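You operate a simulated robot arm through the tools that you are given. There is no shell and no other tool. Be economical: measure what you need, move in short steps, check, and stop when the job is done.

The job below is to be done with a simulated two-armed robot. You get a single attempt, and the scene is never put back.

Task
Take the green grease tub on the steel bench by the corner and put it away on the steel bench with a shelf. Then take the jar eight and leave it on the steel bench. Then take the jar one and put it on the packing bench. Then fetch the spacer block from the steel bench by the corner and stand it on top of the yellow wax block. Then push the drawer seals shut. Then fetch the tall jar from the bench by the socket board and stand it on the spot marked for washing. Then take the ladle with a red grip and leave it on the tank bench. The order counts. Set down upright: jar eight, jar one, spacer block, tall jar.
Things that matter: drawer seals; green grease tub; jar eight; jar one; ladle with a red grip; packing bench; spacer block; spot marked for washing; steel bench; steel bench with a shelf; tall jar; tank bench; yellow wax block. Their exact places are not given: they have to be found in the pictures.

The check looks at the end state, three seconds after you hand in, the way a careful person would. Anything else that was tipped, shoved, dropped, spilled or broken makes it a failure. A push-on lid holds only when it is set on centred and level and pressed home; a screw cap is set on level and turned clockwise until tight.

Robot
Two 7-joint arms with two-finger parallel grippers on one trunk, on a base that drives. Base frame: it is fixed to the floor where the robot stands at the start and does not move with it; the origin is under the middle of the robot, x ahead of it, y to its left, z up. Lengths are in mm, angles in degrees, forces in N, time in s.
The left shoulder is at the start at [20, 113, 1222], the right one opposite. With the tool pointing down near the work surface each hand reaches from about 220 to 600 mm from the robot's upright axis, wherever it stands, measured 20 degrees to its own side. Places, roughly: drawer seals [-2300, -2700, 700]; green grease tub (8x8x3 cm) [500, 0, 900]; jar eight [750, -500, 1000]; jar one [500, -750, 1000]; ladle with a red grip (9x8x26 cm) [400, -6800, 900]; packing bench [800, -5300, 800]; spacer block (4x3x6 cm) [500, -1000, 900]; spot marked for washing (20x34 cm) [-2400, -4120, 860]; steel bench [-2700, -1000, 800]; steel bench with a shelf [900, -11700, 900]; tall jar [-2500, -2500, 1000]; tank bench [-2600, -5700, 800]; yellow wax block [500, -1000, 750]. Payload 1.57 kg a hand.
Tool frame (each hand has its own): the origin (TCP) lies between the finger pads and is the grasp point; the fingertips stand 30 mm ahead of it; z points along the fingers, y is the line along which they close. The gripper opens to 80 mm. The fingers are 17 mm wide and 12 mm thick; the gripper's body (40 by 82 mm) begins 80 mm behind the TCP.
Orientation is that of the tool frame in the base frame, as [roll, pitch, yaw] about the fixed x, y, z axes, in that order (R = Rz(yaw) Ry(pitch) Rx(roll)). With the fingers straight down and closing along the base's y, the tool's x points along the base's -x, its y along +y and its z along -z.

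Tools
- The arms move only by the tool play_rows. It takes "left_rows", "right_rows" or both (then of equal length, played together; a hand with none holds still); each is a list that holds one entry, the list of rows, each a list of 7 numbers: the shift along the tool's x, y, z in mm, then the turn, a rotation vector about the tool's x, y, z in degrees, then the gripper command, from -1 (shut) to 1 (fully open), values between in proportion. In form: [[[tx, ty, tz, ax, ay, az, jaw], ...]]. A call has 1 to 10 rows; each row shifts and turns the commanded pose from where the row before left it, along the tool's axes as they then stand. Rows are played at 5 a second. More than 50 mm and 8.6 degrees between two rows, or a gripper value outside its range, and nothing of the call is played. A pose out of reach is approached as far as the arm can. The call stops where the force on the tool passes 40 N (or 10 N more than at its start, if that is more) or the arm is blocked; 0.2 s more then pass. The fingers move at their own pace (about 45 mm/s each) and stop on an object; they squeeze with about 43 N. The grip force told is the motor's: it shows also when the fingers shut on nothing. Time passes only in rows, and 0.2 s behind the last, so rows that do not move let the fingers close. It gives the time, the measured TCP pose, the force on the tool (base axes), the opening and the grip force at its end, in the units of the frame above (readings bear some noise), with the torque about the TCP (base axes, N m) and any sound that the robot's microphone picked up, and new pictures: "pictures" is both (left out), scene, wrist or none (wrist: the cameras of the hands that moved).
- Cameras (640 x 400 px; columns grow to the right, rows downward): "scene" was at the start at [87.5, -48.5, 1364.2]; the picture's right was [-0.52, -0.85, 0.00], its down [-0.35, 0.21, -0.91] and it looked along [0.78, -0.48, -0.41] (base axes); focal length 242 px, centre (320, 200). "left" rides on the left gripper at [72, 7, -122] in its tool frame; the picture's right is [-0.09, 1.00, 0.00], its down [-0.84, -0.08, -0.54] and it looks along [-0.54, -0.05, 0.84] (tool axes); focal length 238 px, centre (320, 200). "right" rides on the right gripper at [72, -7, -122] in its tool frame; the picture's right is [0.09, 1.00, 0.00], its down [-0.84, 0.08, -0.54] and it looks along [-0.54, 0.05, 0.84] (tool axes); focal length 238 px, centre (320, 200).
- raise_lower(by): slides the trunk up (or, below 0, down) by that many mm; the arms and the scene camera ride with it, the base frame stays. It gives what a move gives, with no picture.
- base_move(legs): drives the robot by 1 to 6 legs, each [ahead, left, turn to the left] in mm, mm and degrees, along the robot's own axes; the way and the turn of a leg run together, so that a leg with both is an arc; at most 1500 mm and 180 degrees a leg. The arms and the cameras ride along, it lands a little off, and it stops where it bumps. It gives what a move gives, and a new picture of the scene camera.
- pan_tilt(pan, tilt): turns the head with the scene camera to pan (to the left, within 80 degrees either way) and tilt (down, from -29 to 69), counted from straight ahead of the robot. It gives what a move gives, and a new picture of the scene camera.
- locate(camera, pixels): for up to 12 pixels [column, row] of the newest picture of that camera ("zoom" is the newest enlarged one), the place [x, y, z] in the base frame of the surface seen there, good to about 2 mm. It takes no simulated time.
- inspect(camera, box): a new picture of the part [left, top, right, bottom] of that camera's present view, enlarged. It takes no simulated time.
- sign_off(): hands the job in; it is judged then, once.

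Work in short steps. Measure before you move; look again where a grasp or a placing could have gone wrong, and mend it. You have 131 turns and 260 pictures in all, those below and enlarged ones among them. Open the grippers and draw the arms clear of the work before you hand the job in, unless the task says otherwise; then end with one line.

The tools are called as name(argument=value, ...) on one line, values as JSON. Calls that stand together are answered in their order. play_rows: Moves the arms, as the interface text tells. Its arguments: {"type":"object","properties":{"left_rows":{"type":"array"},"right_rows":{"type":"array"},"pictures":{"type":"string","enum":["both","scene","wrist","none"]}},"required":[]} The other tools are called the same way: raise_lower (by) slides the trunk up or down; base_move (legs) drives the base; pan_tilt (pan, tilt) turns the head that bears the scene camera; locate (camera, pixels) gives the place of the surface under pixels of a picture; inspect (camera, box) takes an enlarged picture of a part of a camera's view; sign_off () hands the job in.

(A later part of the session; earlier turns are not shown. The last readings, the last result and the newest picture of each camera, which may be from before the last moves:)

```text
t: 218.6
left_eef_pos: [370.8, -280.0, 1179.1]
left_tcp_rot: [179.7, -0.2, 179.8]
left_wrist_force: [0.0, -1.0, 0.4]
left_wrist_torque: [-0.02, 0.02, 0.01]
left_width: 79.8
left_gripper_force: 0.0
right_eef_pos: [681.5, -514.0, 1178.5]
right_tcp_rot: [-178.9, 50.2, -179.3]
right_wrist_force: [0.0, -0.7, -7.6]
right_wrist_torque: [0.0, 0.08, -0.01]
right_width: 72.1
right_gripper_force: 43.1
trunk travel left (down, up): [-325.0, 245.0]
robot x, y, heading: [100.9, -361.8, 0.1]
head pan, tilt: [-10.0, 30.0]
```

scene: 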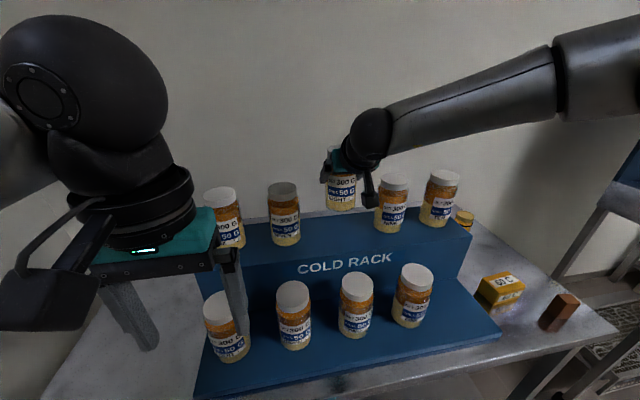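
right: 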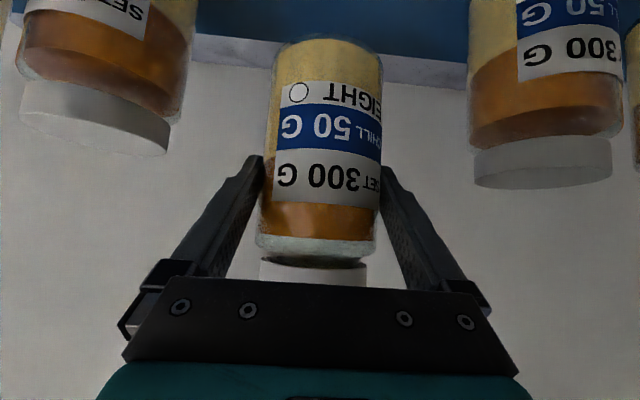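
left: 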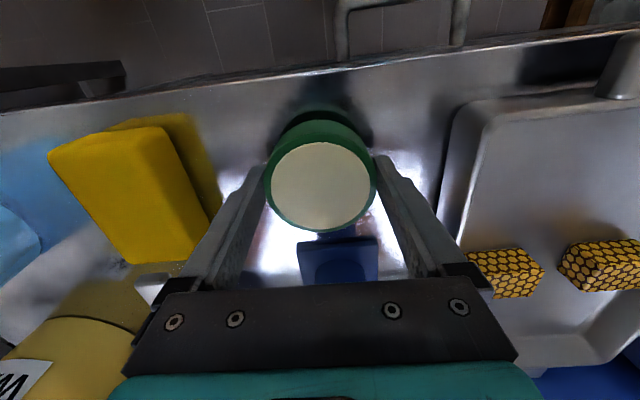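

Jar eight is held (72 mm). I draw it back over the front row, then reverse out of the slot and turn toward the steel bench.

play_rows(right_rows=[[[-23, 0, -19, 0, 0, 0, -1], [31, 0, -38, 0, 0, 0, -1], [31, 0, -38, 0, 0, 0, -1], [31, 0, -38, 0, 0, 0, -1], [31, 0, -38, 0, 0, 0, -1], [31, 0, -38, 0, 0, 0, -1], [0, 0, 0, 0, 0, 0, -1]]], pictures="none")

base_move(legs=[[-270, 0, 0], [0, -700, 0], [-700, 0, 0], [0, 0, -178]])

pan_tilt(pan=0, tilt=22)

```text
t: 220.2
left_eef_pos: [371.2, -279.6, 1179.6]
left_tcp_rot: [179.8, -0.1, 179.8]
left_wrist_force: [0.7, -0.1, 0.9]
left_wrist_torque: [0.01, 0.03, 0.0]
left_width: 80.0
left_gripper_force: 0.1
right_eef_pos: [485.6, -507.7, 1239.0]
right_tcp_rot: [-179.0, 50.1, -179.2]
right_wrist_force: [0.1, 0.0, -7.1]
right_wrist_torque: [0.01, 0.08, 0.03]
right_width: 72.4
right_gripper_force: 43.2
right hand out of reach, approached as far as the arm can: row 5, 6
trunk travel left (down, up): [-325.0, 245.0]
robot x, y, heading: [97.8, -358.8, -0.0]
head pan, tilt: [-10.0, 30.0]
```

```text
t: 236.2
left_eef_pos: [-1094.9, -1148.9, 1179.7]
left_tcp_rot: [179.9, -0.2, 0.3]
left_wrist_force: [-0.6, 0.1, 0.3]
left_wrist_torque: [0.02, -0.04, 0.02]
left_width: 80.0
left_gripper_force: 0.0
right_eef_pos: [-1211.3, -922.4, 1238.2]
right_tcp_rot: [-178.9, 50.1, 1.5]
right_wrist_force: [-0.2, 0.6, -7.1]
right_wrist_torque: [0.02, -0.08, -0.02]
right_width: 72.4
right_gripper_force: 42.4
trunk travel left (down, up): [-325.0, 245.0]
robot x, y, heading: [-826.5, -1061.2, -179.2]
head pan, tilt: [-10.0, 30.0]
```

scene: 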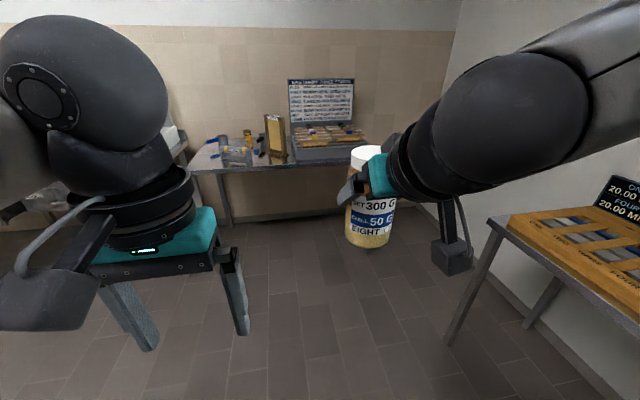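

```text
t: 236.9
left_eef_pos: [-1094.2, -1149.8, 1180.3]
left_tcp_rot: [179.8, -0.2, 0.4]
left_wrist_force: [-0.3, 0.7, -0.5]
left_wrist_torque: [0.0, -0.02, 0.0]
left_width: 80.0
left_gripper_force: 0.0
right_eef_pos: [-1211.5, -922.1, 1238.3]
right_tcp_rot: [-178.9, 50.3, 1.4]
right_wrist_force: [-0.4, 0.5, -8.2]
right_wrist_torque: [0.01, -0.09, -0.01]
right_width: 72.1
right_gripper_force: 43.1
trunk travel left (down, up): [-325.0, 245.0]
robot x, y, heading: [-825.9, -1060.8, -179.4]
head pan, tilt: [0.0, 22.0]
```

scene: 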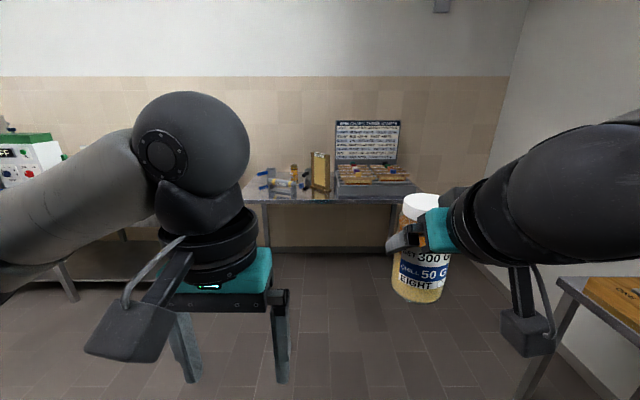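

The steel bench is ahead. I enlarge it to find free space.

inspect(camera="scene", box=[235, 110, 435, 250])

locate(camera="scene", pixels=[[300, 204], [260, 204], [385, 200], [320, 197], [330, 196], [290, 196], [275, 185], [320, 175], [310, 190], [370, 190], [268, 215], [395, 210]])

```text
2.86 times, centred on (335, 180) of scene
```

zoom: 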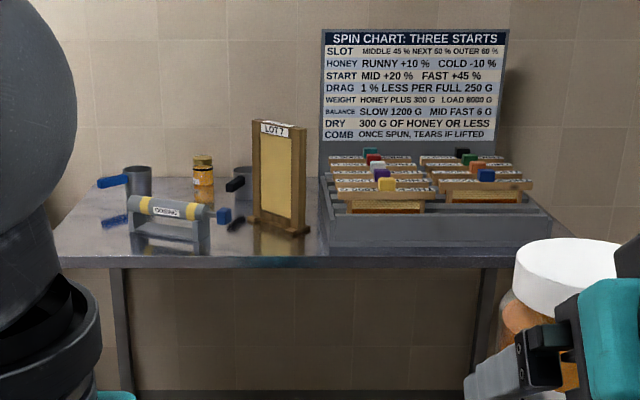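

```text
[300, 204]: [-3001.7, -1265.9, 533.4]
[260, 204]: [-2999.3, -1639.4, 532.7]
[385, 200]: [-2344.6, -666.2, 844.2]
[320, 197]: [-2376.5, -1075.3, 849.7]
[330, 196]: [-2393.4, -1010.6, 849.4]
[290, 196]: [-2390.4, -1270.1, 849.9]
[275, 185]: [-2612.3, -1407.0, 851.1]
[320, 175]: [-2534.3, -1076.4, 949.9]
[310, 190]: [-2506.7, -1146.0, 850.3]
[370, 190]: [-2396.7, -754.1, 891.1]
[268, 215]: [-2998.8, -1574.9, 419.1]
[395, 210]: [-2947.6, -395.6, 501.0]
```

locate(camera="zoom", pixels=[[80, 235], [100, 215], [115, 245], [132, 230], [210, 250], [225, 240], [270, 245], [285, 250], [250, 215], [310, 235], [240, 222], [80, 258]])

```text
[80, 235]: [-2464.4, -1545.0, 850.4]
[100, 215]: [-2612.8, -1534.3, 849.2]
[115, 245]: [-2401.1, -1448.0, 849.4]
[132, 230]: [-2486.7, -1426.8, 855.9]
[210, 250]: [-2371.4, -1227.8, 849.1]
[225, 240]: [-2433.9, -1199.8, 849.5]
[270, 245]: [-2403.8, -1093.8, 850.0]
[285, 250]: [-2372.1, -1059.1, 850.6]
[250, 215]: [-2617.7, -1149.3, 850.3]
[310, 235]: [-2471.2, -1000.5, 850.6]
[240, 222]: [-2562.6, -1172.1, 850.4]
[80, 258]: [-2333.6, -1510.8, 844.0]
```

The middle front strip around (-2400,-1140) looks free. I drive closer and look down on it.

base_move(legs=[[0, 190, -0.6], [1040, 0, 0]])

pan_tilt(pan=-8, tilt=35)

```text
t: 243.5
left_eef_pos: [-2151.1, -1339.6, 1179.4]
left_tcp_rot: [179.8, -0.2, -0.1]
left_wrist_force: [0.4, 0.1, -0.6]
left_wrist_torque: [0.02, -0.01, 0.02]
left_width: 80.2
left_gripper_force: 0.1
right_eef_pos: [-2265.1, -1111.8, 1238.4]
right_tcp_rot: [-178.9, 50.2, 0.9]
right_wrist_force: [-0.1, -1.0, -7.6]
right_wrist_torque: [0.0, -0.07, -0.02]
right_width: 72.0
right_gripper_force: 42.9
trunk travel left (down, up): [-325.0, 245.0]
robot x, y, heading: [-1881.0, -1255.1, 179.9]
head pan, tilt: [0.0, 22.0]
```

scene: 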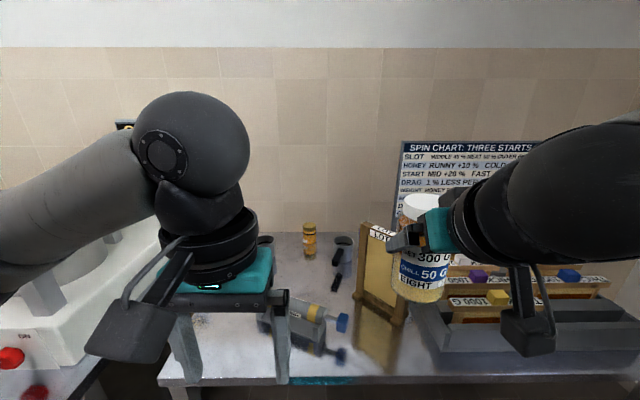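

```text
t: 244.2
left_eef_pos: [-2150.1, -1340.4, 1180.2]
left_tcp_rot: [179.8, -0.1, -0.2]
left_wrist_force: [0.0, 0.3, 0.0]
left_wrist_torque: [0.0, 0.02, -0.01]
left_width: 80.1
left_gripper_force: 0.0
right_eef_pos: [-2264.8, -1112.5, 1238.4]
right_tcp_rot: [-178.9, 50.2, 0.9]
right_wrist_force: [0.0, -0.5, -7.0]
right_wrist_torque: [-0.01, -0.09, 0.01]
right_width: 72.2
right_gripper_force: 43.1
trunk travel left (down, up): [-325.0, 245.0]
robot x, y, heading: [-1882.6, -1256.8, 180.1]
head pan, tilt: [-8.0, 35.0]
```

scene: 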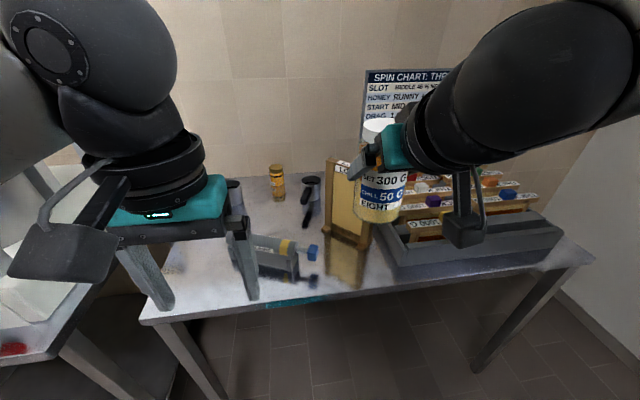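

locate(camera="scene", pixels=[[345, 260], [365, 280], [330, 285], [328, 232], [368, 246], [390, 278], [315, 255], [300, 275], [345, 290], [380, 255]])

inspect(camera="scene", box=[240, 180, 420, 310])

```text
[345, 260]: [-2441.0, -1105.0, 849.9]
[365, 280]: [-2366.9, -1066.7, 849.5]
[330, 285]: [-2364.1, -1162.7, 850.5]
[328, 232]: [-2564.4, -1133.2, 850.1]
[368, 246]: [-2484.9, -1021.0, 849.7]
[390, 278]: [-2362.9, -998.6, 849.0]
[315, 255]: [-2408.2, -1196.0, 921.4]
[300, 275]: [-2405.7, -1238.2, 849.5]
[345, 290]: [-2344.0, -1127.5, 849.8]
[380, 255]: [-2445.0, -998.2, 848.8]
```

```text
3.08 times, centred on (330, 245) of scene
```

zoom: 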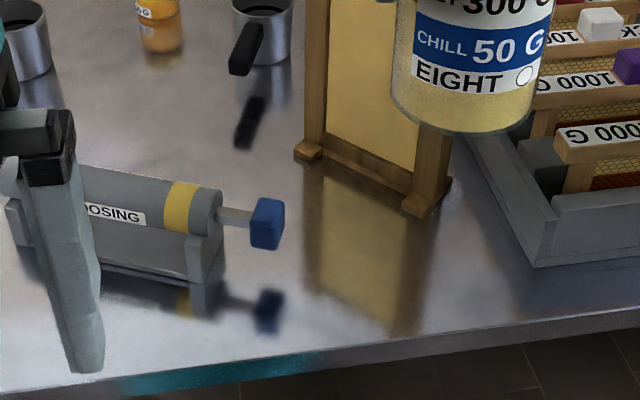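

Free centre at about (-2410,-1100). I lower the trunk 200 mm, then move the jar forward over the spot.

raise_lower(by=-200)

play_rows(right_rows=[[[-31, -4, 37, 0, 0, 0, -1], [-31, -4, 37, 0, 0, 0, -1], [-31, -4, 37, 0, 0, 0, -1], [0, 0, 0, 0, 0, 0, -1], [26, 0, 22, 0, 0, 0, -1], [26, 0, 22, 0, 0, 0, -1], [0, 0, 0, 0, 0, 0, -1]]])

```text
t: 246.4
left_eef_pos: [-2150.7, -1339.5, 978.2]
left_tcp_rot: [179.8, -0.2, -0.1]
left_wrist_force: [0.4, 0.8, -0.2]
left_wrist_torque: [-0.02, -0.01, 0.01]
left_width: 79.9
left_gripper_force: 0.2
right_eef_pos: [-2265.7, -1112.2, 1038.6]
right_tcp_rot: [-178.9, 50.2, 0.8]
right_wrist_force: [-0.1, -0.3, -6.8]
right_wrist_torque: [0.03, -0.07, 0.03]
right_width: 72.3
right_gripper_force: 42.6
trunk travel left (down, up): [-125.0, 445.0]
robot x, y, heading: [-1881.2, -1256.3, 180.0]
head pan, tilt: [-8.0, 35.0]
```

```text
t: 248.0
left_eef_pos: [-2151.1, -1340.3, 979.8]
left_tcp_rot: [179.7, -0.2, -0.2]
left_wrist_force: [-0.5, 0.5, 0.1]
left_wrist_torque: [-0.01, -0.01, -0.04]
left_width: 80.0
left_gripper_force: 0.1
right_eef_pos: [-2413.3, -1098.4, 971.8]
right_tcp_rot: [-179.0, 50.2, 0.8]
right_wrist_force: [-0.7, -0.6, -7.3]
right_wrist_torque: [0.01, -0.06, -0.04]
right_width: 72.1
right_gripper_force: 43.3
trunk travel left (down, up): [-125.0, 445.0]
robot x, y, heading: [-1879.0, -1256.6, 179.9]
head pan, tilt: [-8.0, 35.0]
```

scene: 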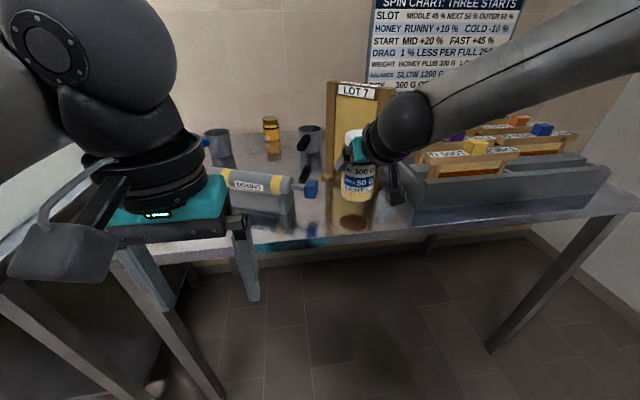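
right: 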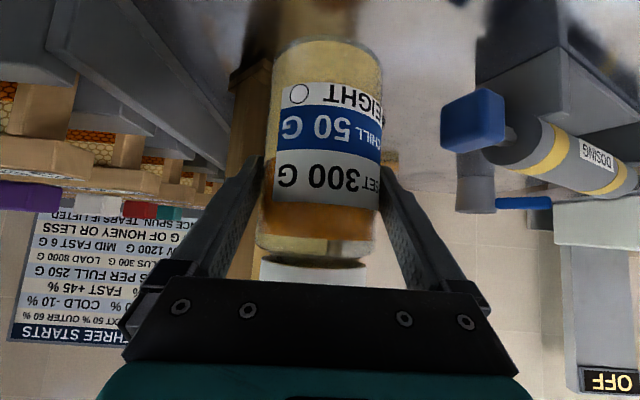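

In place above a clear spot. I lower by trunk in two steps, watching the force.

raise_lower(by=-35)

raise_lower(by=-4)

```text
t: 248.8
left_eef_pos: [-2150.1, -1340.6, 945.2]
left_tcp_rot: [179.8, -0.2, -0.2]
left_wrist_force: [0.3, -0.3, -0.1]
left_wrist_torque: [0.02, -0.02, -0.02]
left_width: 80.1
left_gripper_force: 0.0
right_eef_pos: [-2411.6, -1098.2, 936.7]
right_tcp_rot: [-178.9, 50.2, 0.7]
right_wrist_force: [0.5, 0.1, -7.3]
right_wrist_torque: [0.0, -0.07, -0.01]
right_width: 72.2
right_gripper_force: 43.0
trunk travel left (down, up): [-90.0, 480.0]
robot x, y, heading: [-1877.1, -1255.9, 180.0]
head pan, tilt: [-8.0, 35.0]
```

```text
t: 249.3
left_eef_pos: [-2150.2, -1339.1, 939.1]
left_tcp_rot: [179.8, -0.2, -0.1]
left_wrist_force: [0.8, -0.2, 0.3]
left_wrist_torque: [-0.01, -0.01, -0.02]
left_width: 79.9
left_gripper_force: 0.0
right_eef_pos: [-2412.9, -1098.1, 932.0]
right_tcp_rot: [-178.9, 50.2, 0.8]
right_wrist_force: [0.3, -0.1, -7.5]
right_wrist_torque: [-0.02, -0.05, 0.0]
right_width: 72.2
right_gripper_force: 43.2
trunk travel left (down, up): [-86.0, 484.0]
robot x, y, heading: [-1881.1, -1256.4, 180.0]
head pan, tilt: [-8.0, 35.0]
```

inspect(camera="scene", box=[300, 120, 420, 240])

raise_lower(by=-2)

```text
3.33 times, centred on (360, 180) of scene
```

zoom: 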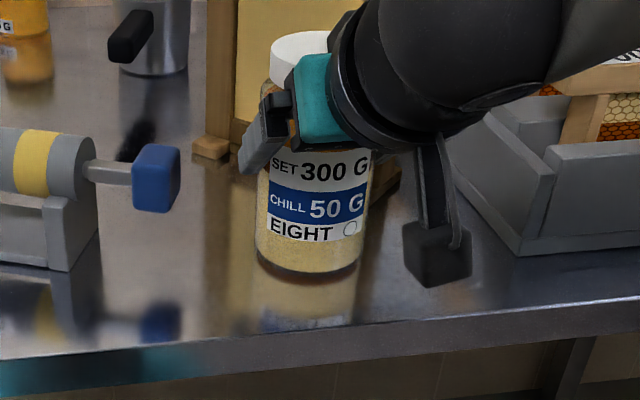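

```text
t: 249.9
left_eef_pos: [-2150.7, -1339.7, 937.8]
left_tcp_rot: [179.7, -0.2, -0.2]
left_wrist_force: [-0.7, -0.7, -0.3]
left_wrist_torque: [-0.02, -0.03, -0.03]
left_width: 80.1
left_gripper_force: 0.0
right_eef_pos: [-2412.9, -1098.5, 931.7]
right_tcp_rot: [-179.0, 50.4, 0.8]
right_wrist_force: [0.4, 0.8, -2.5]
right_wrist_torque: [-0.12, -0.11, 0.01]
right_width: 72.1
right_gripper_force: 43.1
trunk travel left (down, up): [-84.0, 486.0]
robot x, y, heading: [-1884.7, -1258.4, 180.1]
head pan, tilt: [-8.0, 35.0]
```

Contact has begun. One more mm, then release and withdraw along the tool axis.

raise_lower(by=-1)

play_rows(right_rows=[[[0, 0, 0, 0, 0, 0, 0.9], [0, 0, 0, 0, 0, 0, 1], [0, 0, 0, 0, 0, 0, 1], [0, 0, -40, 0, 0, 0, 1], [0, 0, -45, 0, 0, 0, 1], [0, 0, -45, 0, 0, 0, 1], [0, 0, -45, 0, 0, 0, 1]]])

```text
t: 250.4
left_eef_pos: [-2149.7, -1340.0, 937.4]
left_tcp_rot: [179.8, -0.1, -0.2]
left_wrist_force: [0.9, 0.5, 0.9]
left_wrist_torque: [0.01, 0.02, 0.01]
left_width: 80.1
left_gripper_force: 0.0
right_eef_pos: [-2412.5, -1098.9, 932.1]
right_tcp_rot: [-179.0, 50.4, 0.7]
right_wrist_force: [1.5, 1.7, 5.3]
right_wrist_torque: [-0.24, -0.14, 0.03]
right_width: 72.1
right_gripper_force: 42.7
trunk travel left (down, up): [-83.0, 487.0]
robot x, y, heading: [-1876.6, -1257.1, 180.1]
head pan, tilt: [-8.0, 35.0]
```

```text
t: 252.0
left_eef_pos: [-2149.7, -1339.6, 936.8]
left_tcp_rot: [179.8, -0.1, -0.2]
left_wrist_force: [0.6, 0.2, 0.0]
left_wrist_torque: [0.03, -0.04, 0.01]
left_width: 79.9
left_gripper_force: 0.2
right_eef_pos: [-2274.3, -1102.2, 1038.9]
right_tcp_rot: [-178.9, 50.1, 0.8]
right_wrist_force: [0.2, -0.9, 0.3]
right_wrist_torque: [0.01, -0.01, -0.01]
right_width: 80.2
right_gripper_force: 0.1
trunk travel left (down, up): [-83.0, 487.0]
robot x, y, heading: [-1876.6, -1253.5, 179.8]
head pan, tilt: [-8.0, 35.0]
```

scene: 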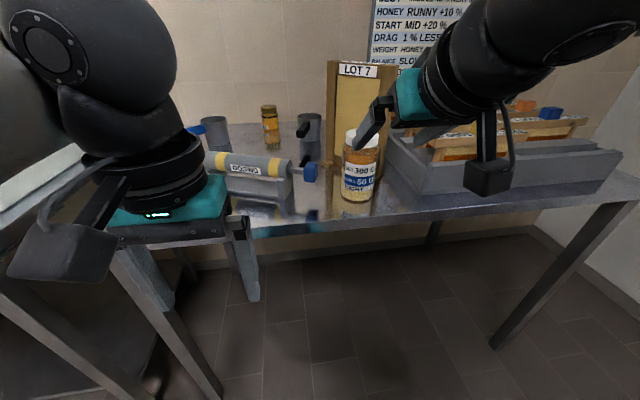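
right: 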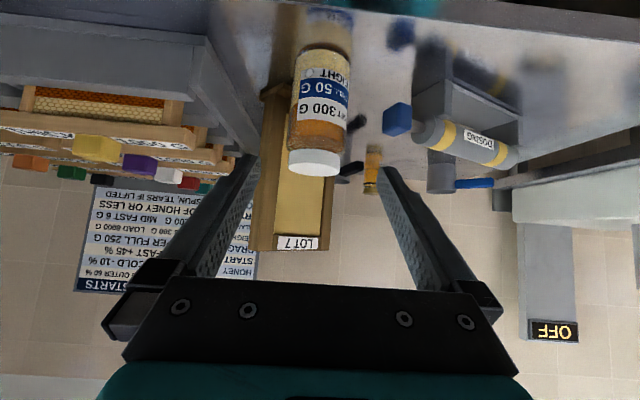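

Jar eight stands upright on the steel bench. I raise the trunk and drive back to the corner bench for jar one.

raise_lower(by=190)

base_move(legs=[[-1000, 0, 0], [0, 0, -180], [0, 190, 0], [700, 0, 0], [0, 530, 0]])

```text
t: 254.1
left_eef_pos: [-2149.9, -1339.9, 1126.5]
left_tcp_rot: [179.9, -0.2, -0.2]
left_wrist_force: [-0.2, -0.3, 0.2]
left_wrist_torque: [0.0, -0.01, 0.01]
left_width: 79.8
left_gripper_force: 0.0
right_eef_pos: [-2275.0, -1100.5, 1228.6]
right_tcp_rot: [-178.9, 50.2, 0.8]
right_wrist_force: [-0.2, 0.4, -0.5]
right_wrist_torque: [-0.02, -0.02, 0.0]
right_width: 80.1
right_gripper_force: 0.1
trunk travel left (down, up): [-273.0, 297.0]
robot x, y, heading: [-1882.4, -1253.3, 180.3]
head pan, tilt: [-8.0, 35.0]
```

```text
t: 273.8
left_eef_pos: [87.5, -469.3, 1127.4]
left_tcp_rot: [179.9, -0.1, 179.9]
left_wrist_force: [-0.6, -0.8, -0.5]
left_wrist_torque: [-0.05, 0.02, -0.03]
left_width: 80.2
left_gripper_force: 0.0
right_eef_pos: [213.9, -710.9, 1229.4]
right_tcp_rot: [-178.9, 50.2, -179.1]
right_wrist_force: [0.5, 0.1, 0.3]
right_wrist_torque: [-0.03, -0.01, 0.0]
right_width: 80.1
right_gripper_force: 0.0
trunk travel left (down, up): [-273.0, 297.0]
robot x, y, heading: [-177.8, -556.9, -0.0]
head pan, tilt: [-8.0, 35.0]
```

scene: 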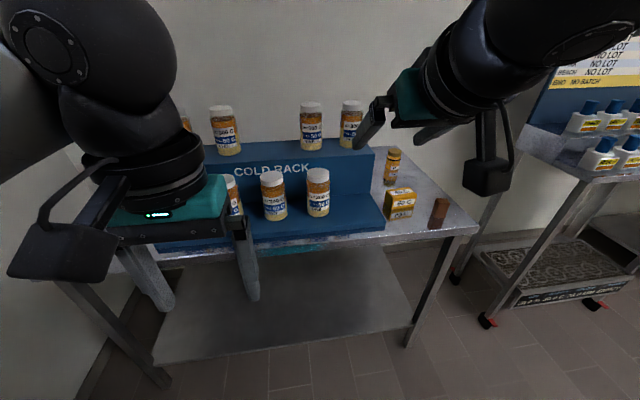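

Jar one is at (318,175). I locate its lid and the spacer and wax block, then drive ahead 200 mm.

locate(camera="scene", pixels=[[318, 173], [308, 174], [328, 174], [318, 205], [400, 194], [440, 200], [388, 200], [410, 195], [440, 225], [393, 155], [272, 180]])

base_move(legs=[[205, 0, 0]])

```text
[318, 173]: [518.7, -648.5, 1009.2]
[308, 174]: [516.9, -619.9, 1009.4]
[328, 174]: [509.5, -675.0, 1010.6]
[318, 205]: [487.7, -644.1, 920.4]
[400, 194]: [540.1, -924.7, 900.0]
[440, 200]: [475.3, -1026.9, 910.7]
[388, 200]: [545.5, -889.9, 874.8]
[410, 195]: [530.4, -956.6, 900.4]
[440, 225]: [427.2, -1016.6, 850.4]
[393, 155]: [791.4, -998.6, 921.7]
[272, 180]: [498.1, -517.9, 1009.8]
```

```text
t: 275.5
left_eef_pos: [296.0, -471.3, 1126.0]
left_tcp_rot: [179.7, -0.3, 180.0]
left_wrist_force: [0.0, -0.2, -0.1]
left_wrist_torque: [0.01, 0.05, 0.02]
left_width: 80.1
left_gripper_force: 0.1
right_eef_pos: [422.1, -710.1, 1228.6]
right_tcp_rot: [-178.8, 50.1, -179.1]
right_wrist_force: [-0.1, 0.1, -0.1]
right_wrist_torque: [0.02, 0.0, 0.01]
right_width: 80.0
right_gripper_force: 0.0
trunk travel left (down, up): [-273.0, 297.0]
robot x, y, heading: [29.2, -558.7, 0.2]
head pan, tilt: [-8.0, 35.0]
```

scene: 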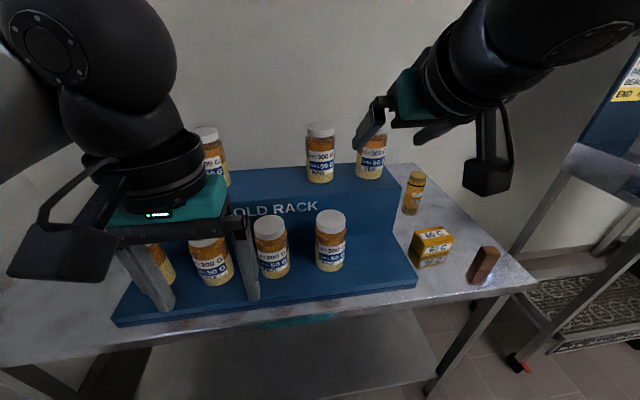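

Jar one centre (523,-648), lid 1010. I bring the right hand to the pre-grasp in front of it.

play_rows(right_rows=[[[30, 13, 33, 0, 0, 0, 1], [30, 13, 33, 0, 0, 0, 1], [30, 13, 33, 0, 0, 0, 1], [30, 12, 33, 0, 0, 0, 1], [30, 12, 32, 0, 0, 0, 1], [0, 0, 0, 0, 0, 0, 1]]], pictures="wrist")

```text
t: 276.9
left_eef_pos: [296.3, -471.3, 1127.4]
left_tcp_rot: [179.8, -0.2, 180.0]
left_wrist_force: [-0.4, -1.0, 0.0]
left_wrist_torque: [-0.02, -0.01, -0.02]
left_width: 80.0
left_gripper_force: 0.1
right_eef_pos: [451.9, -656.6, 1013.6]
right_tcp_rot: [-179.1, 50.3, -179.0]
right_wrist_force: [-1.2, -0.9, -0.5]
right_wrist_torque: [0.01, 0.0, 0.02]
right_width: 79.8
right_gripper_force: 0.0
right hand out of reach, approached as far as the arm can: row 5
trunk travel left (down, up): [-273.0, 297.0]
robot x, y, heading: [29.3, -559.4, 0.1]
head pan, tilt: [-8.0, 35.0]
```

right: 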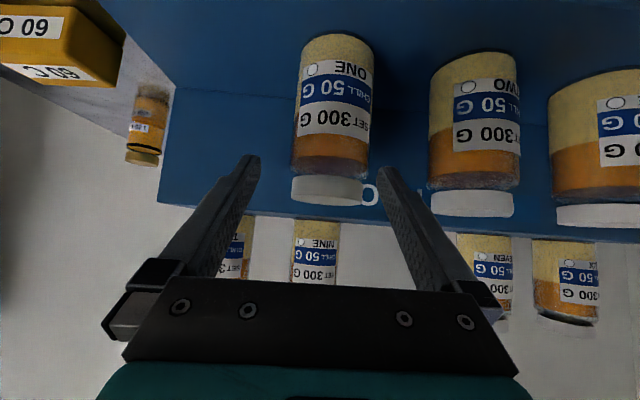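

The arm is at a joint limit here, so I lower the trunk 62 mm and then advance horizontally onto the jar.

raise_lower(by=-62)

play_rows(right_rows=[[[0, 8, 0, 0, 0, 0, 1], [-15, 0, 18, 0, 0, 0, 1], [-15, 0, 18, 0, 0, 0, 1], [-14, 0, 17, 0, 0, 0, 1], [0, 0, 0, 0, 0, 0, 1]]], pictures="wrist")

```text
t: 277.9
left_eef_pos: [296.2, -470.4, 1065.5]
left_tcp_rot: [179.8, 0.0, 179.9]
left_wrist_force: [-0.6, -1.1, 0.9]
left_wrist_torque: [0.02, -0.03, 0.04]
left_width: 80.0
left_gripper_force: 0.1
right_eef_pos: [452.8, -658.0, 952.0]
right_tcp_rot: [-179.0, 50.2, -179.1]
right_wrist_force: [0.5, -1.6, -0.3]
right_wrist_torque: [0.0, 0.0, 0.01]
right_width: 79.8
right_gripper_force: 0.1
trunk travel left (down, up): [-211.0, 359.0]
robot x, y, heading: [23.8, -550.8, -0.1]
head pan, tilt: [-8.0, 35.0]
```

```text
t: 279.1
left_eef_pos: [295.3, -470.8, 1066.5]
left_tcp_rot: [179.9, -0.1, 179.9]
left_wrist_force: [0.5, -0.2, 0.3]
left_wrist_torque: [-0.03, 0.01, 0.03]
left_width: 80.0
left_gripper_force: 0.0
right_eef_pos: [519.7, -659.6, 963.5]
right_tcp_rot: [-179.2, 50.1, -178.9]
right_wrist_force: [-1.8, 3.3, 2.4]
right_wrist_torque: [0.18, -0.01, 0.12]
right_width: 80.0
right_gripper_force: 0.1
right hand out of reach, approached as far as the arm can: row 1, 3, 4
trunk travel left (down, up): [-211.0, 359.0]
robot x, y, heading: [27.8, -557.7, 0.0]
head pan, tilt: [-8.0, 35.0]
```

right: 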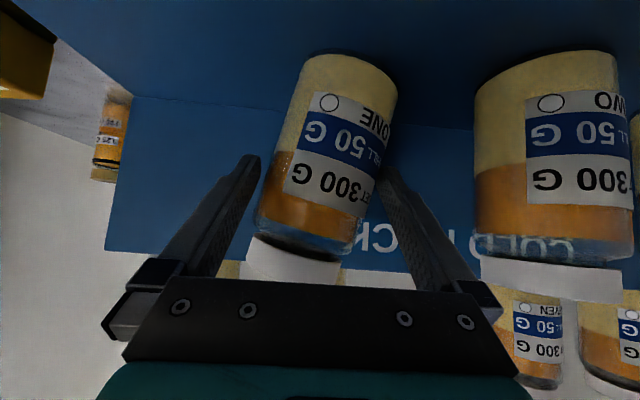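

The hand sits 11 mm too far right (left finger touches). I shift the base 11 mm left.

base_move(legs=[[0, 11, 0]])

play_rows(right_rows=[[[0, 0, 0, 0, 0, 0, 1]]], pictures="wrist")

```text
t: 279.8
left_eef_pos: [296.0, -459.2, 1065.6]
left_tcp_rot: [179.9, -0.2, 179.9]
left_wrist_force: [0.2, 0.3, -0.2]
left_wrist_torque: [0.0, 0.02, 0.01]
left_width: 80.0
left_gripper_force: 0.0
right_eef_pos: [518.0, -648.2, 962.5]
right_tcp_rot: [-179.1, 50.2, -179.0]
right_wrist_force: [0.5, 4.3, 0.2]
right_wrist_torque: [0.13, 0.0, 0.09]
right_width: 80.3
right_gripper_force: 0.0
trunk travel left (down, up): [-211.0, 359.0]
robot x, y, heading: [30.6, -549.0, 0.1]
head pan, tilt: [-8.0, 35.0]
```

scene: 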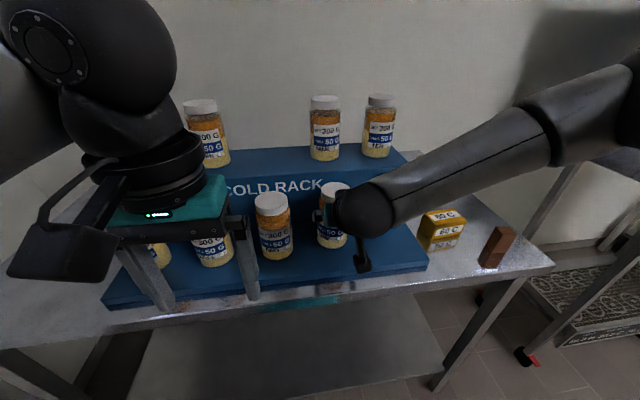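

```text
t: 280.2
left_eef_pos: [296.1, -461.0, 1064.3]
left_tcp_rot: [179.8, -0.2, 179.8]
left_wrist_force: [-0.2, -0.5, -0.1]
left_wrist_torque: [0.0, -0.02, -0.03]
left_width: 79.7
left_gripper_force: 0.0
right_eef_pos: [518.6, -648.6, 963.0]
right_tcp_rot: [-179.3, 50.1, -179.0]
right_wrist_force: [0.2, 3.1, -0.1]
right_wrist_torque: [0.06, -0.01, 0.06]
right_width: 79.7
right_gripper_force: 0.1
trunk travel left (down, up): [-211.0, 359.0]
robot x, y, heading: [26.0, -543.4, -0.1]
head pan, tilt: [-8.0, 35.0]
```

right: 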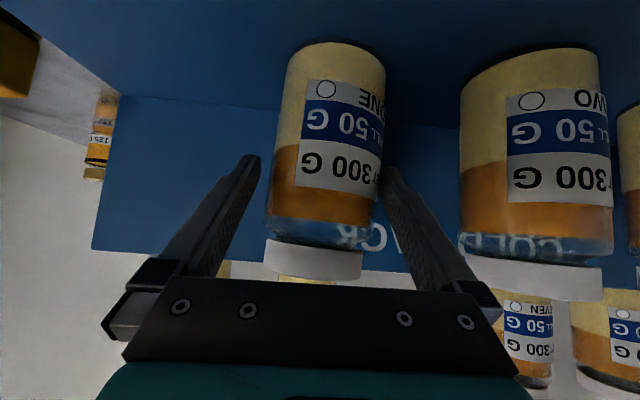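

The jar is upright between the fingers again. I close and lift by the trunk.

play_rows(right_rows=[[[0, 0, 0, 0, 0, 0, -1], [0, 0, 0, 0, 0, 0, -1], [0, 0, 0, 0, 0, 0, -1]]], pictures="none")

raise_lower(by=180)

play_rows(right_rows=[[[10, 0, -12, 0, 0, 0, -1]]])

```text
t: 281.0
left_eef_pos: [295.1, -459.6, 1065.7]
left_tcp_rot: [179.9, 0.0, 179.9]
left_wrist_force: [-0.4, 0.1, 0.0]
left_wrist_torque: [0.01, 0.0, -0.01]
left_width: 80.0
left_gripper_force: 0.2
right_eef_pos: [519.5, -647.3, 962.0]
right_tcp_rot: [-179.1, 50.2, -179.0]
right_wrist_force: [0.7, 7.7, 3.4]
right_wrist_torque: [0.34, -0.16, 0.16]
right_width: 74.6
right_gripper_force: 37.4
trunk travel left (down, up): [-211.0, 359.0]
robot x, y, heading: [29.1, -547.1, 0.4]
head pan, tilt: [-8.0, 35.0]
```

```text
t: 283.0
left_eef_pos: [296.6, -460.7, 1245.6]
left_tcp_rot: [179.8, -0.2, 179.9]
left_wrist_force: [0.7, -0.3, -0.4]
left_wrist_torque: [-0.02, 0.0, -0.01]
left_width: 79.7
left_gripper_force: 0.1
right_eef_pos: [519.3, -650.4, 1142.1]
right_tcp_rot: [-179.3, 50.1, -179.0]
right_wrist_force: [0.1, 0.0, -8.1]
right_wrist_torque: [0.0, 0.17, 0.01]
right_width: 73.2
right_gripper_force: 43.0
trunk travel left (down, up): [-391.0, 179.0]
robot x, y, heading: [28.1, -544.4, -0.2]
head pan, tilt: [-8.0, 35.0]
```

```text
t: 283.4
left_eef_pos: [296.1, -460.6, 1244.2]
left_tcp_rot: [179.7, -0.2, 179.9]
left_wrist_force: [-0.4, 1.0, 0.1]
left_wrist_torque: [-0.01, 0.0, 0.0]
left_width: 80.1
left_gripper_force: 0.1
right_eef_pos: [502.5, -648.0, 1142.8]
right_tcp_rot: [-179.1, 50.2, -179.1]
right_wrist_force: [-0.1, 0.3, -7.8]
right_wrist_torque: [-0.02, 0.17, 0.01]
right_width: 73.4
right_gripper_force: 43.3
trunk travel left (down, up): [-391.0, 179.0]
robot x, y, heading: [27.4, -542.9, 0.3]
head pan, tilt: [-8.0, 35.0]
```

scene: 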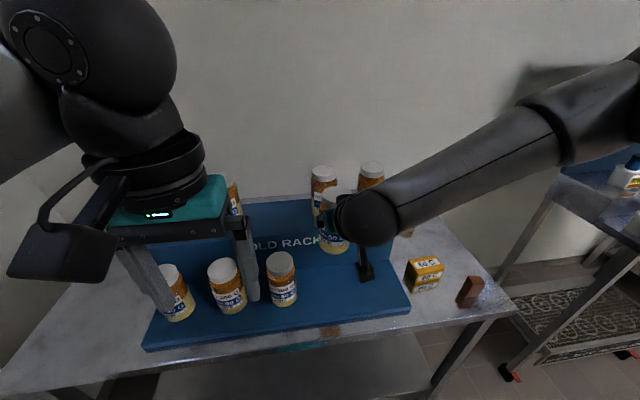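
right: 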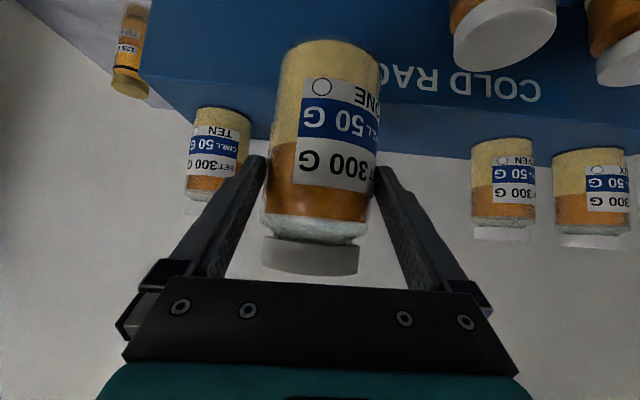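

Jar one is held. I back out and strafe along the aisle, facing the packing bench.

base_move(legs=[[-200, 0, 0], [0, -520, 0], [-650, 0, 0], [0, -1500, 0], [0, -1500, 0], [0, -1100, 0]])

pan_tilt(pan=0, tilt=22)

```text
t: 309.9
left_eef_pos: [-643.7, -5035.7, 1245.8]
left_tcp_rot: [179.8, -0.2, 179.8]
left_wrist_force: [-0.3, -0.3, 0.4]
left_wrist_torque: [0.02, -0.02, 0.03]
left_width: 80.0
left_gripper_force: 0.0
right_eef_pos: [-437.0, -5225.0, 1143.0]
right_tcp_rot: [-179.2, 50.2, -179.1]
right_wrist_force: [0.3, -0.4, -6.5]
right_wrist_torque: [-0.02, 0.16, -0.03]
right_width: 73.1
right_gripper_force: 43.2
trunk travel left (down, up): [-391.0, 179.0]
robot x, y, heading: [-914.5, -5121.3, 0.0]
head pan, tilt: [-8.0, 35.0]
```

scene: 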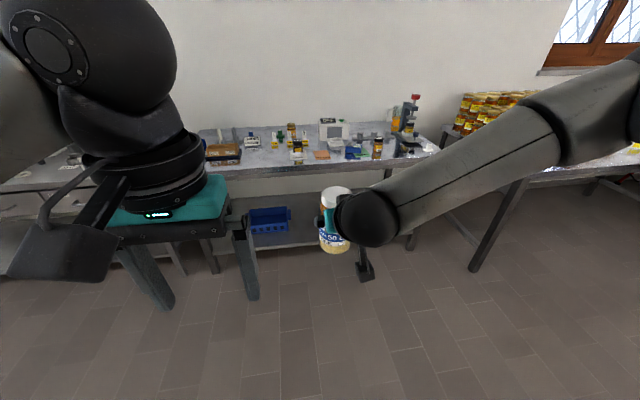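

```text
t: 310.7
left_eef_pos: [-642.9, -5035.0, 1245.3]
left_tcp_rot: [179.8, -0.2, 179.8]
left_wrist_force: [0.0, -0.2, -0.5]
left_wrist_torque: [-0.01, 0.0, 0.0]
left_width: 80.1
left_gripper_force: 0.0
right_eef_pos: [-437.2, -5223.4, 1141.9]
right_tcp_rot: [-179.2, 50.0, -179.2]
right_wrist_force: [-0.3, 0.5, -7.4]
right_wrist_torque: [-0.01, 0.12, 0.0]
right_width: 73.0
right_gripper_force: 42.7
trunk travel left (down, up): [-391.0, 179.0]
robot x, y, heading: [-909.5, -5120.0, -0.1]
head pan, tilt: [0.0, 22.0]
```

scene: 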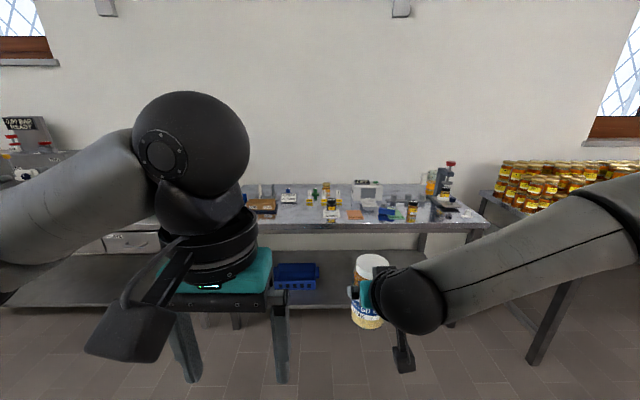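

The bench ahead at y about -5300 is the packing bench. I enlarge it for a free spot.

inspect(camera="scene", box=[240, 150, 500, 260])

locate(camera="scene", pixels=[[300, 224], [300, 215], [320, 222], [370, 225], [390, 222], [440, 222], [460, 220], [285, 215], [340, 225], [470, 228], [250, 224]])

```text
2.46 times, centred on (370, 205) of scene
```

zoom: 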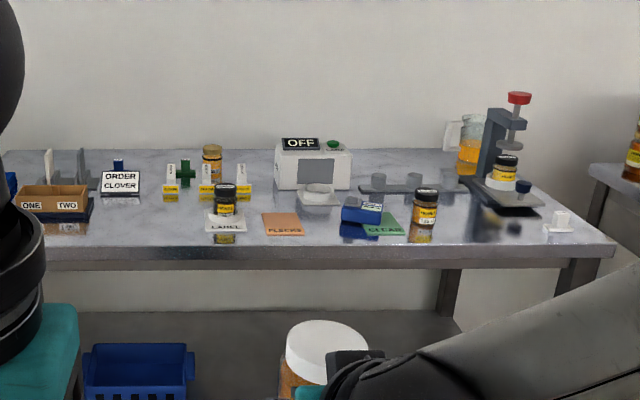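

```text
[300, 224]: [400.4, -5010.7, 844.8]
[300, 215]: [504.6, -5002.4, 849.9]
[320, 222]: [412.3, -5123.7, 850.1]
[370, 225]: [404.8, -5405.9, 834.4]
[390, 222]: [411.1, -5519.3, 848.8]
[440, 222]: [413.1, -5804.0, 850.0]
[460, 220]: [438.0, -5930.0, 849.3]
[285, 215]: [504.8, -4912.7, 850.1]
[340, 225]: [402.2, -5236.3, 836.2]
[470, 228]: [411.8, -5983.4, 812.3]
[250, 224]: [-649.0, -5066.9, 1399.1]
```

A free patch lies at (490,-4990). I drive so the jar hangs above it.

base_move(legs=[[0, 232, 0], [910, 0, 0]])

pan_tilt(pan=-5, tilt=40)

```text
t: 316.8
left_eef_pos: [266.2, -4807.0, 1244.8]
left_tcp_rot: [179.6, -0.2, 179.1]
left_wrist_force: [0.6, 0.0, 0.2]
left_wrist_torque: [0.01, 0.02, -0.03]
left_width: 80.0
left_gripper_force: 0.0
right_eef_pos: [470.2, -4996.8, 1141.7]
right_tcp_rot: [-179.3, 50.1, -179.7]
right_wrist_force: [0.1, -0.8, -7.9]
right_wrist_torque: [0.01, 0.19, 0.0]
right_width: 73.1
right_gripper_force: 42.9
trunk travel left (down, up): [-391.0, 179.0]
robot x, y, heading: [-5.1, -4885.9, -0.6]
head pan, tilt: [0.0, 22.0]
```

scene: 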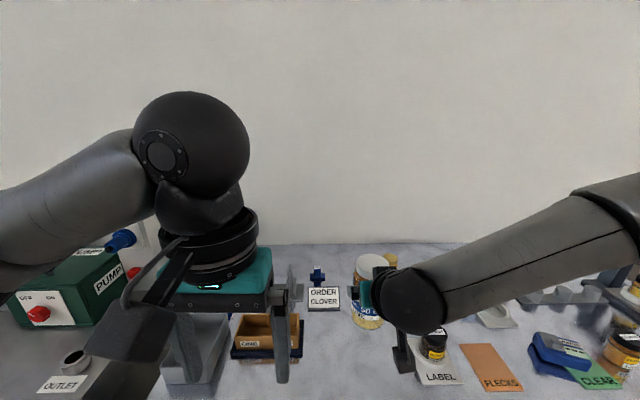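

```text
t: 317.6
left_eef_pos: [265.7, -4806.4, 1245.5]
left_tcp_rot: [179.8, -0.2, 179.2]
left_wrist_force: [0.0, -0.7, 0.7]
left_wrist_torque: [0.03, 0.0, 0.0]
left_width: 80.3
left_gripper_force: 0.0
right_eef_pos: [469.5, -4996.5, 1142.3]
right_tcp_rot: [-179.2, 50.1, -179.7]
right_wrist_force: [-0.6, 0.1, -8.0]
right_wrist_torque: [0.01, 0.18, 0.02]
right_width: 72.8
right_gripper_force: 42.7
trunk travel left (down, up): [-391.0, 179.0]
robot x, y, heading: [-2.4, -4891.8, -0.4]
head pan, tilt: [-5.0, 40.0]
```

scene: 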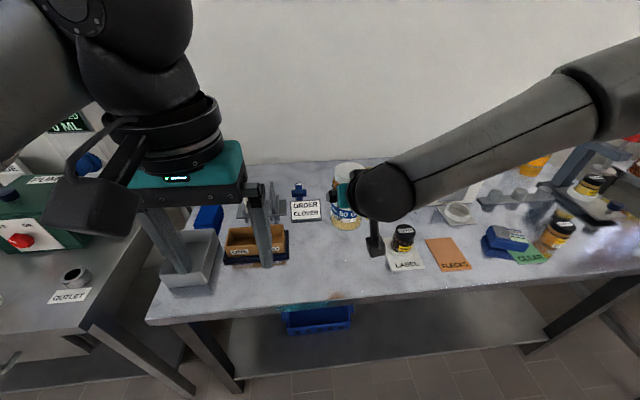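

The jar hangs over clear bench between the order card and the label pad. I lower 190 mm by trunk.

raise_lower(by=-190)

inspect(camera="scene", box=[240, 80, 460, 260])

```text
t: 319.7
left_eef_pos: [266.1, -4807.2, 1055.7]
left_tcp_rot: [179.8, -0.1, 179.2]
left_wrist_force: [0.3, 0.5, 0.3]
left_wrist_torque: [-0.02, 0.0, 0.0]
left_width: 80.1
left_gripper_force: 0.1
right_eef_pos: [469.3, -4996.8, 953.0]
right_tcp_rot: [-179.2, 50.0, -179.7]
right_wrist_force: [-0.4, 0.0, -7.8]
right_wrist_torque: [0.0, 0.18, -0.01]
right_width: 73.0
right_gripper_force: 43.1
trunk travel left (down, up): [-201.0, 369.0]
robot x, y, heading: [-4.1, -4891.6, -0.7]
head pan, tilt: [-5.0, 40.0]
```

```text
2.22 times, centred on (350, 170) of scene
```

zoom: 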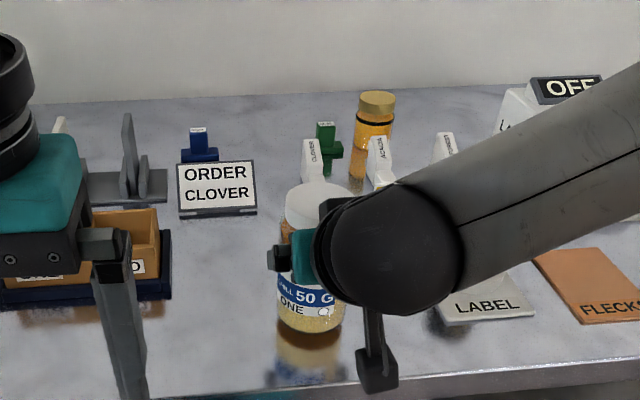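

Clear of the pads. I lower in small steps until contact.

raise_lower(by=-6)

raise_lower(by=-3)

inspect(camera="right", box=[200, 20, 440, 300])

```text
t: 320.3
left_eef_pos: [265.9, -4806.5, 1048.6]
left_tcp_rot: [179.8, -0.3, 179.2]
left_wrist_force: [0.8, -1.3, 0.3]
left_wrist_torque: [0.01, 0.03, 0.0]
left_width: 80.1
left_gripper_force: 0.1
right_eef_pos: [469.8, -4996.0, 946.7]
right_tcp_rot: [-179.2, 50.1, -179.8]
right_wrist_force: [-0.3, -0.3, -7.6]
right_wrist_torque: [0.02, 0.16, 0.03]
right_width: 72.8
right_gripper_force: 43.3
trunk travel left (down, up): [-195.0, 375.0]
robot x, y, heading: [-5.9, -4884.7, -0.9]
head pan, tilt: [-5.0, 40.0]
```

```text
t: 320.8
left_eef_pos: [265.6, -4806.2, 1046.3]
left_tcp_rot: [179.8, -0.1, 179.1]
left_wrist_force: [-0.7, 0.2, 0.4]
left_wrist_torque: [0.0, -0.01, 0.0]
left_width: 80.0
left_gripper_force: 0.1
right_eef_pos: [469.5, -4997.4, 944.2]
right_tcp_rot: [-179.2, 50.1, -179.8]
right_wrist_force: [0.8, 0.4, -5.5]
right_wrist_torque: [-0.01, 0.05, 0.0]
right_width: 72.7
right_gripper_force: 43.0
trunk travel left (down, up): [-192.0, 378.0]
robot x, y, heading: [-7.9, -4885.6, -0.7]
head pan, tilt: [-5.0, 40.0]
```

```text
1.43 times, centred on (320, 160) of right
```

zoom: 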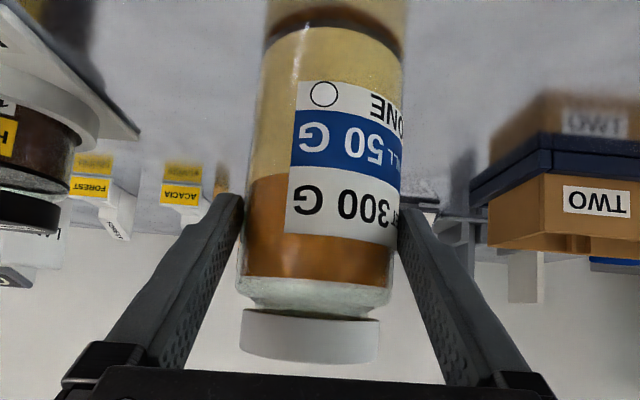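

Contact begins. I lower 1.5 mm more, release gently and withdraw along the tool axis.

raise_lower(by=-1.5)

play_rows(right_rows=[[[0, 0, 0, 0, 0, 0, 0.85], [0, 0, 0, 0, 0, 0, 0.95], [0, 0, 0, 0, 0, 0, 1], [0, 0, 0, 0, 0, 0, 1], [0, 0, -30, 0, 0, 0, 1], [0, 0, -45, 0, 0, 0, 1], [0, 0, -45, 0, 0, 0, 1]]])

```text
t: 321.3
left_eef_pos: [264.9, -4805.8, 1043.8]
left_tcp_rot: [179.8, -0.2, 179.2]
left_wrist_force: [0.0, -0.8, 0.8]
left_wrist_torque: [-0.01, -0.03, 0.01]
left_width: 79.8
left_gripper_force: 0.0
right_eef_pos: [468.9, -4996.2, 943.0]
right_tcp_rot: [-179.2, 50.4, -179.8]
right_wrist_force: [-2.5, -0.9, 2.4]
right_wrist_torque: [-0.17, -0.15, -0.04]
right_width: 72.6
right_gripper_force: 43.1
trunk travel left (down, up): [-190.0, 379.0]
robot x, y, heading: [-3.2, -4887.2, -0.7]
head pan, tilt: [-5.0, 40.0]
```

```text
t: 322.9
left_eef_pos: [264.2, -4806.3, 1045.3]
left_tcp_rot: [179.8, -0.1, 179.1]
left_wrist_force: [0.0, 1.0, -0.4]
left_wrist_torque: [0.01, 0.02, 0.0]
left_width: 80.1
left_gripper_force: 0.0
right_eef_pos: [388.4, -4991.1, 1020.1]
right_tcp_rot: [-179.1, 50.1, -179.8]
right_wrist_force: [-0.1, -0.7, 0.1]
right_wrist_torque: [0.0, -0.02, -0.02]
right_width: 80.0
right_gripper_force: 0.1
right hand out of reach, approached as far as the arm can: row 7
trunk travel left (down, up): [-190.0, 379.0]
robot x, y, heading: [-3.4, -4889.5, -0.6]
head pan, tilt: [-5.0, 40.0]
```

scene: 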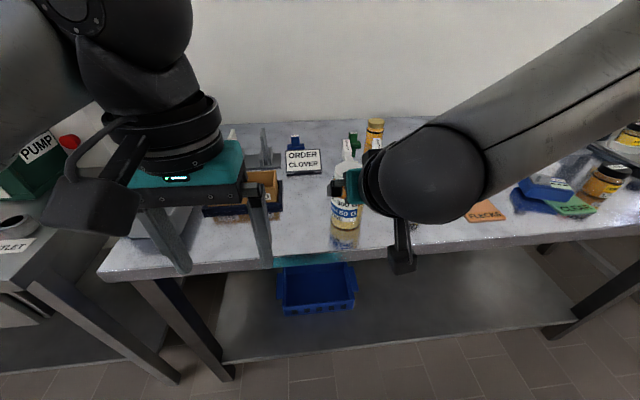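
right: 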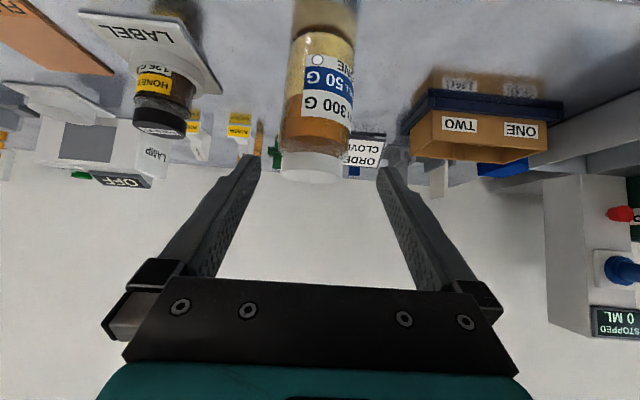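

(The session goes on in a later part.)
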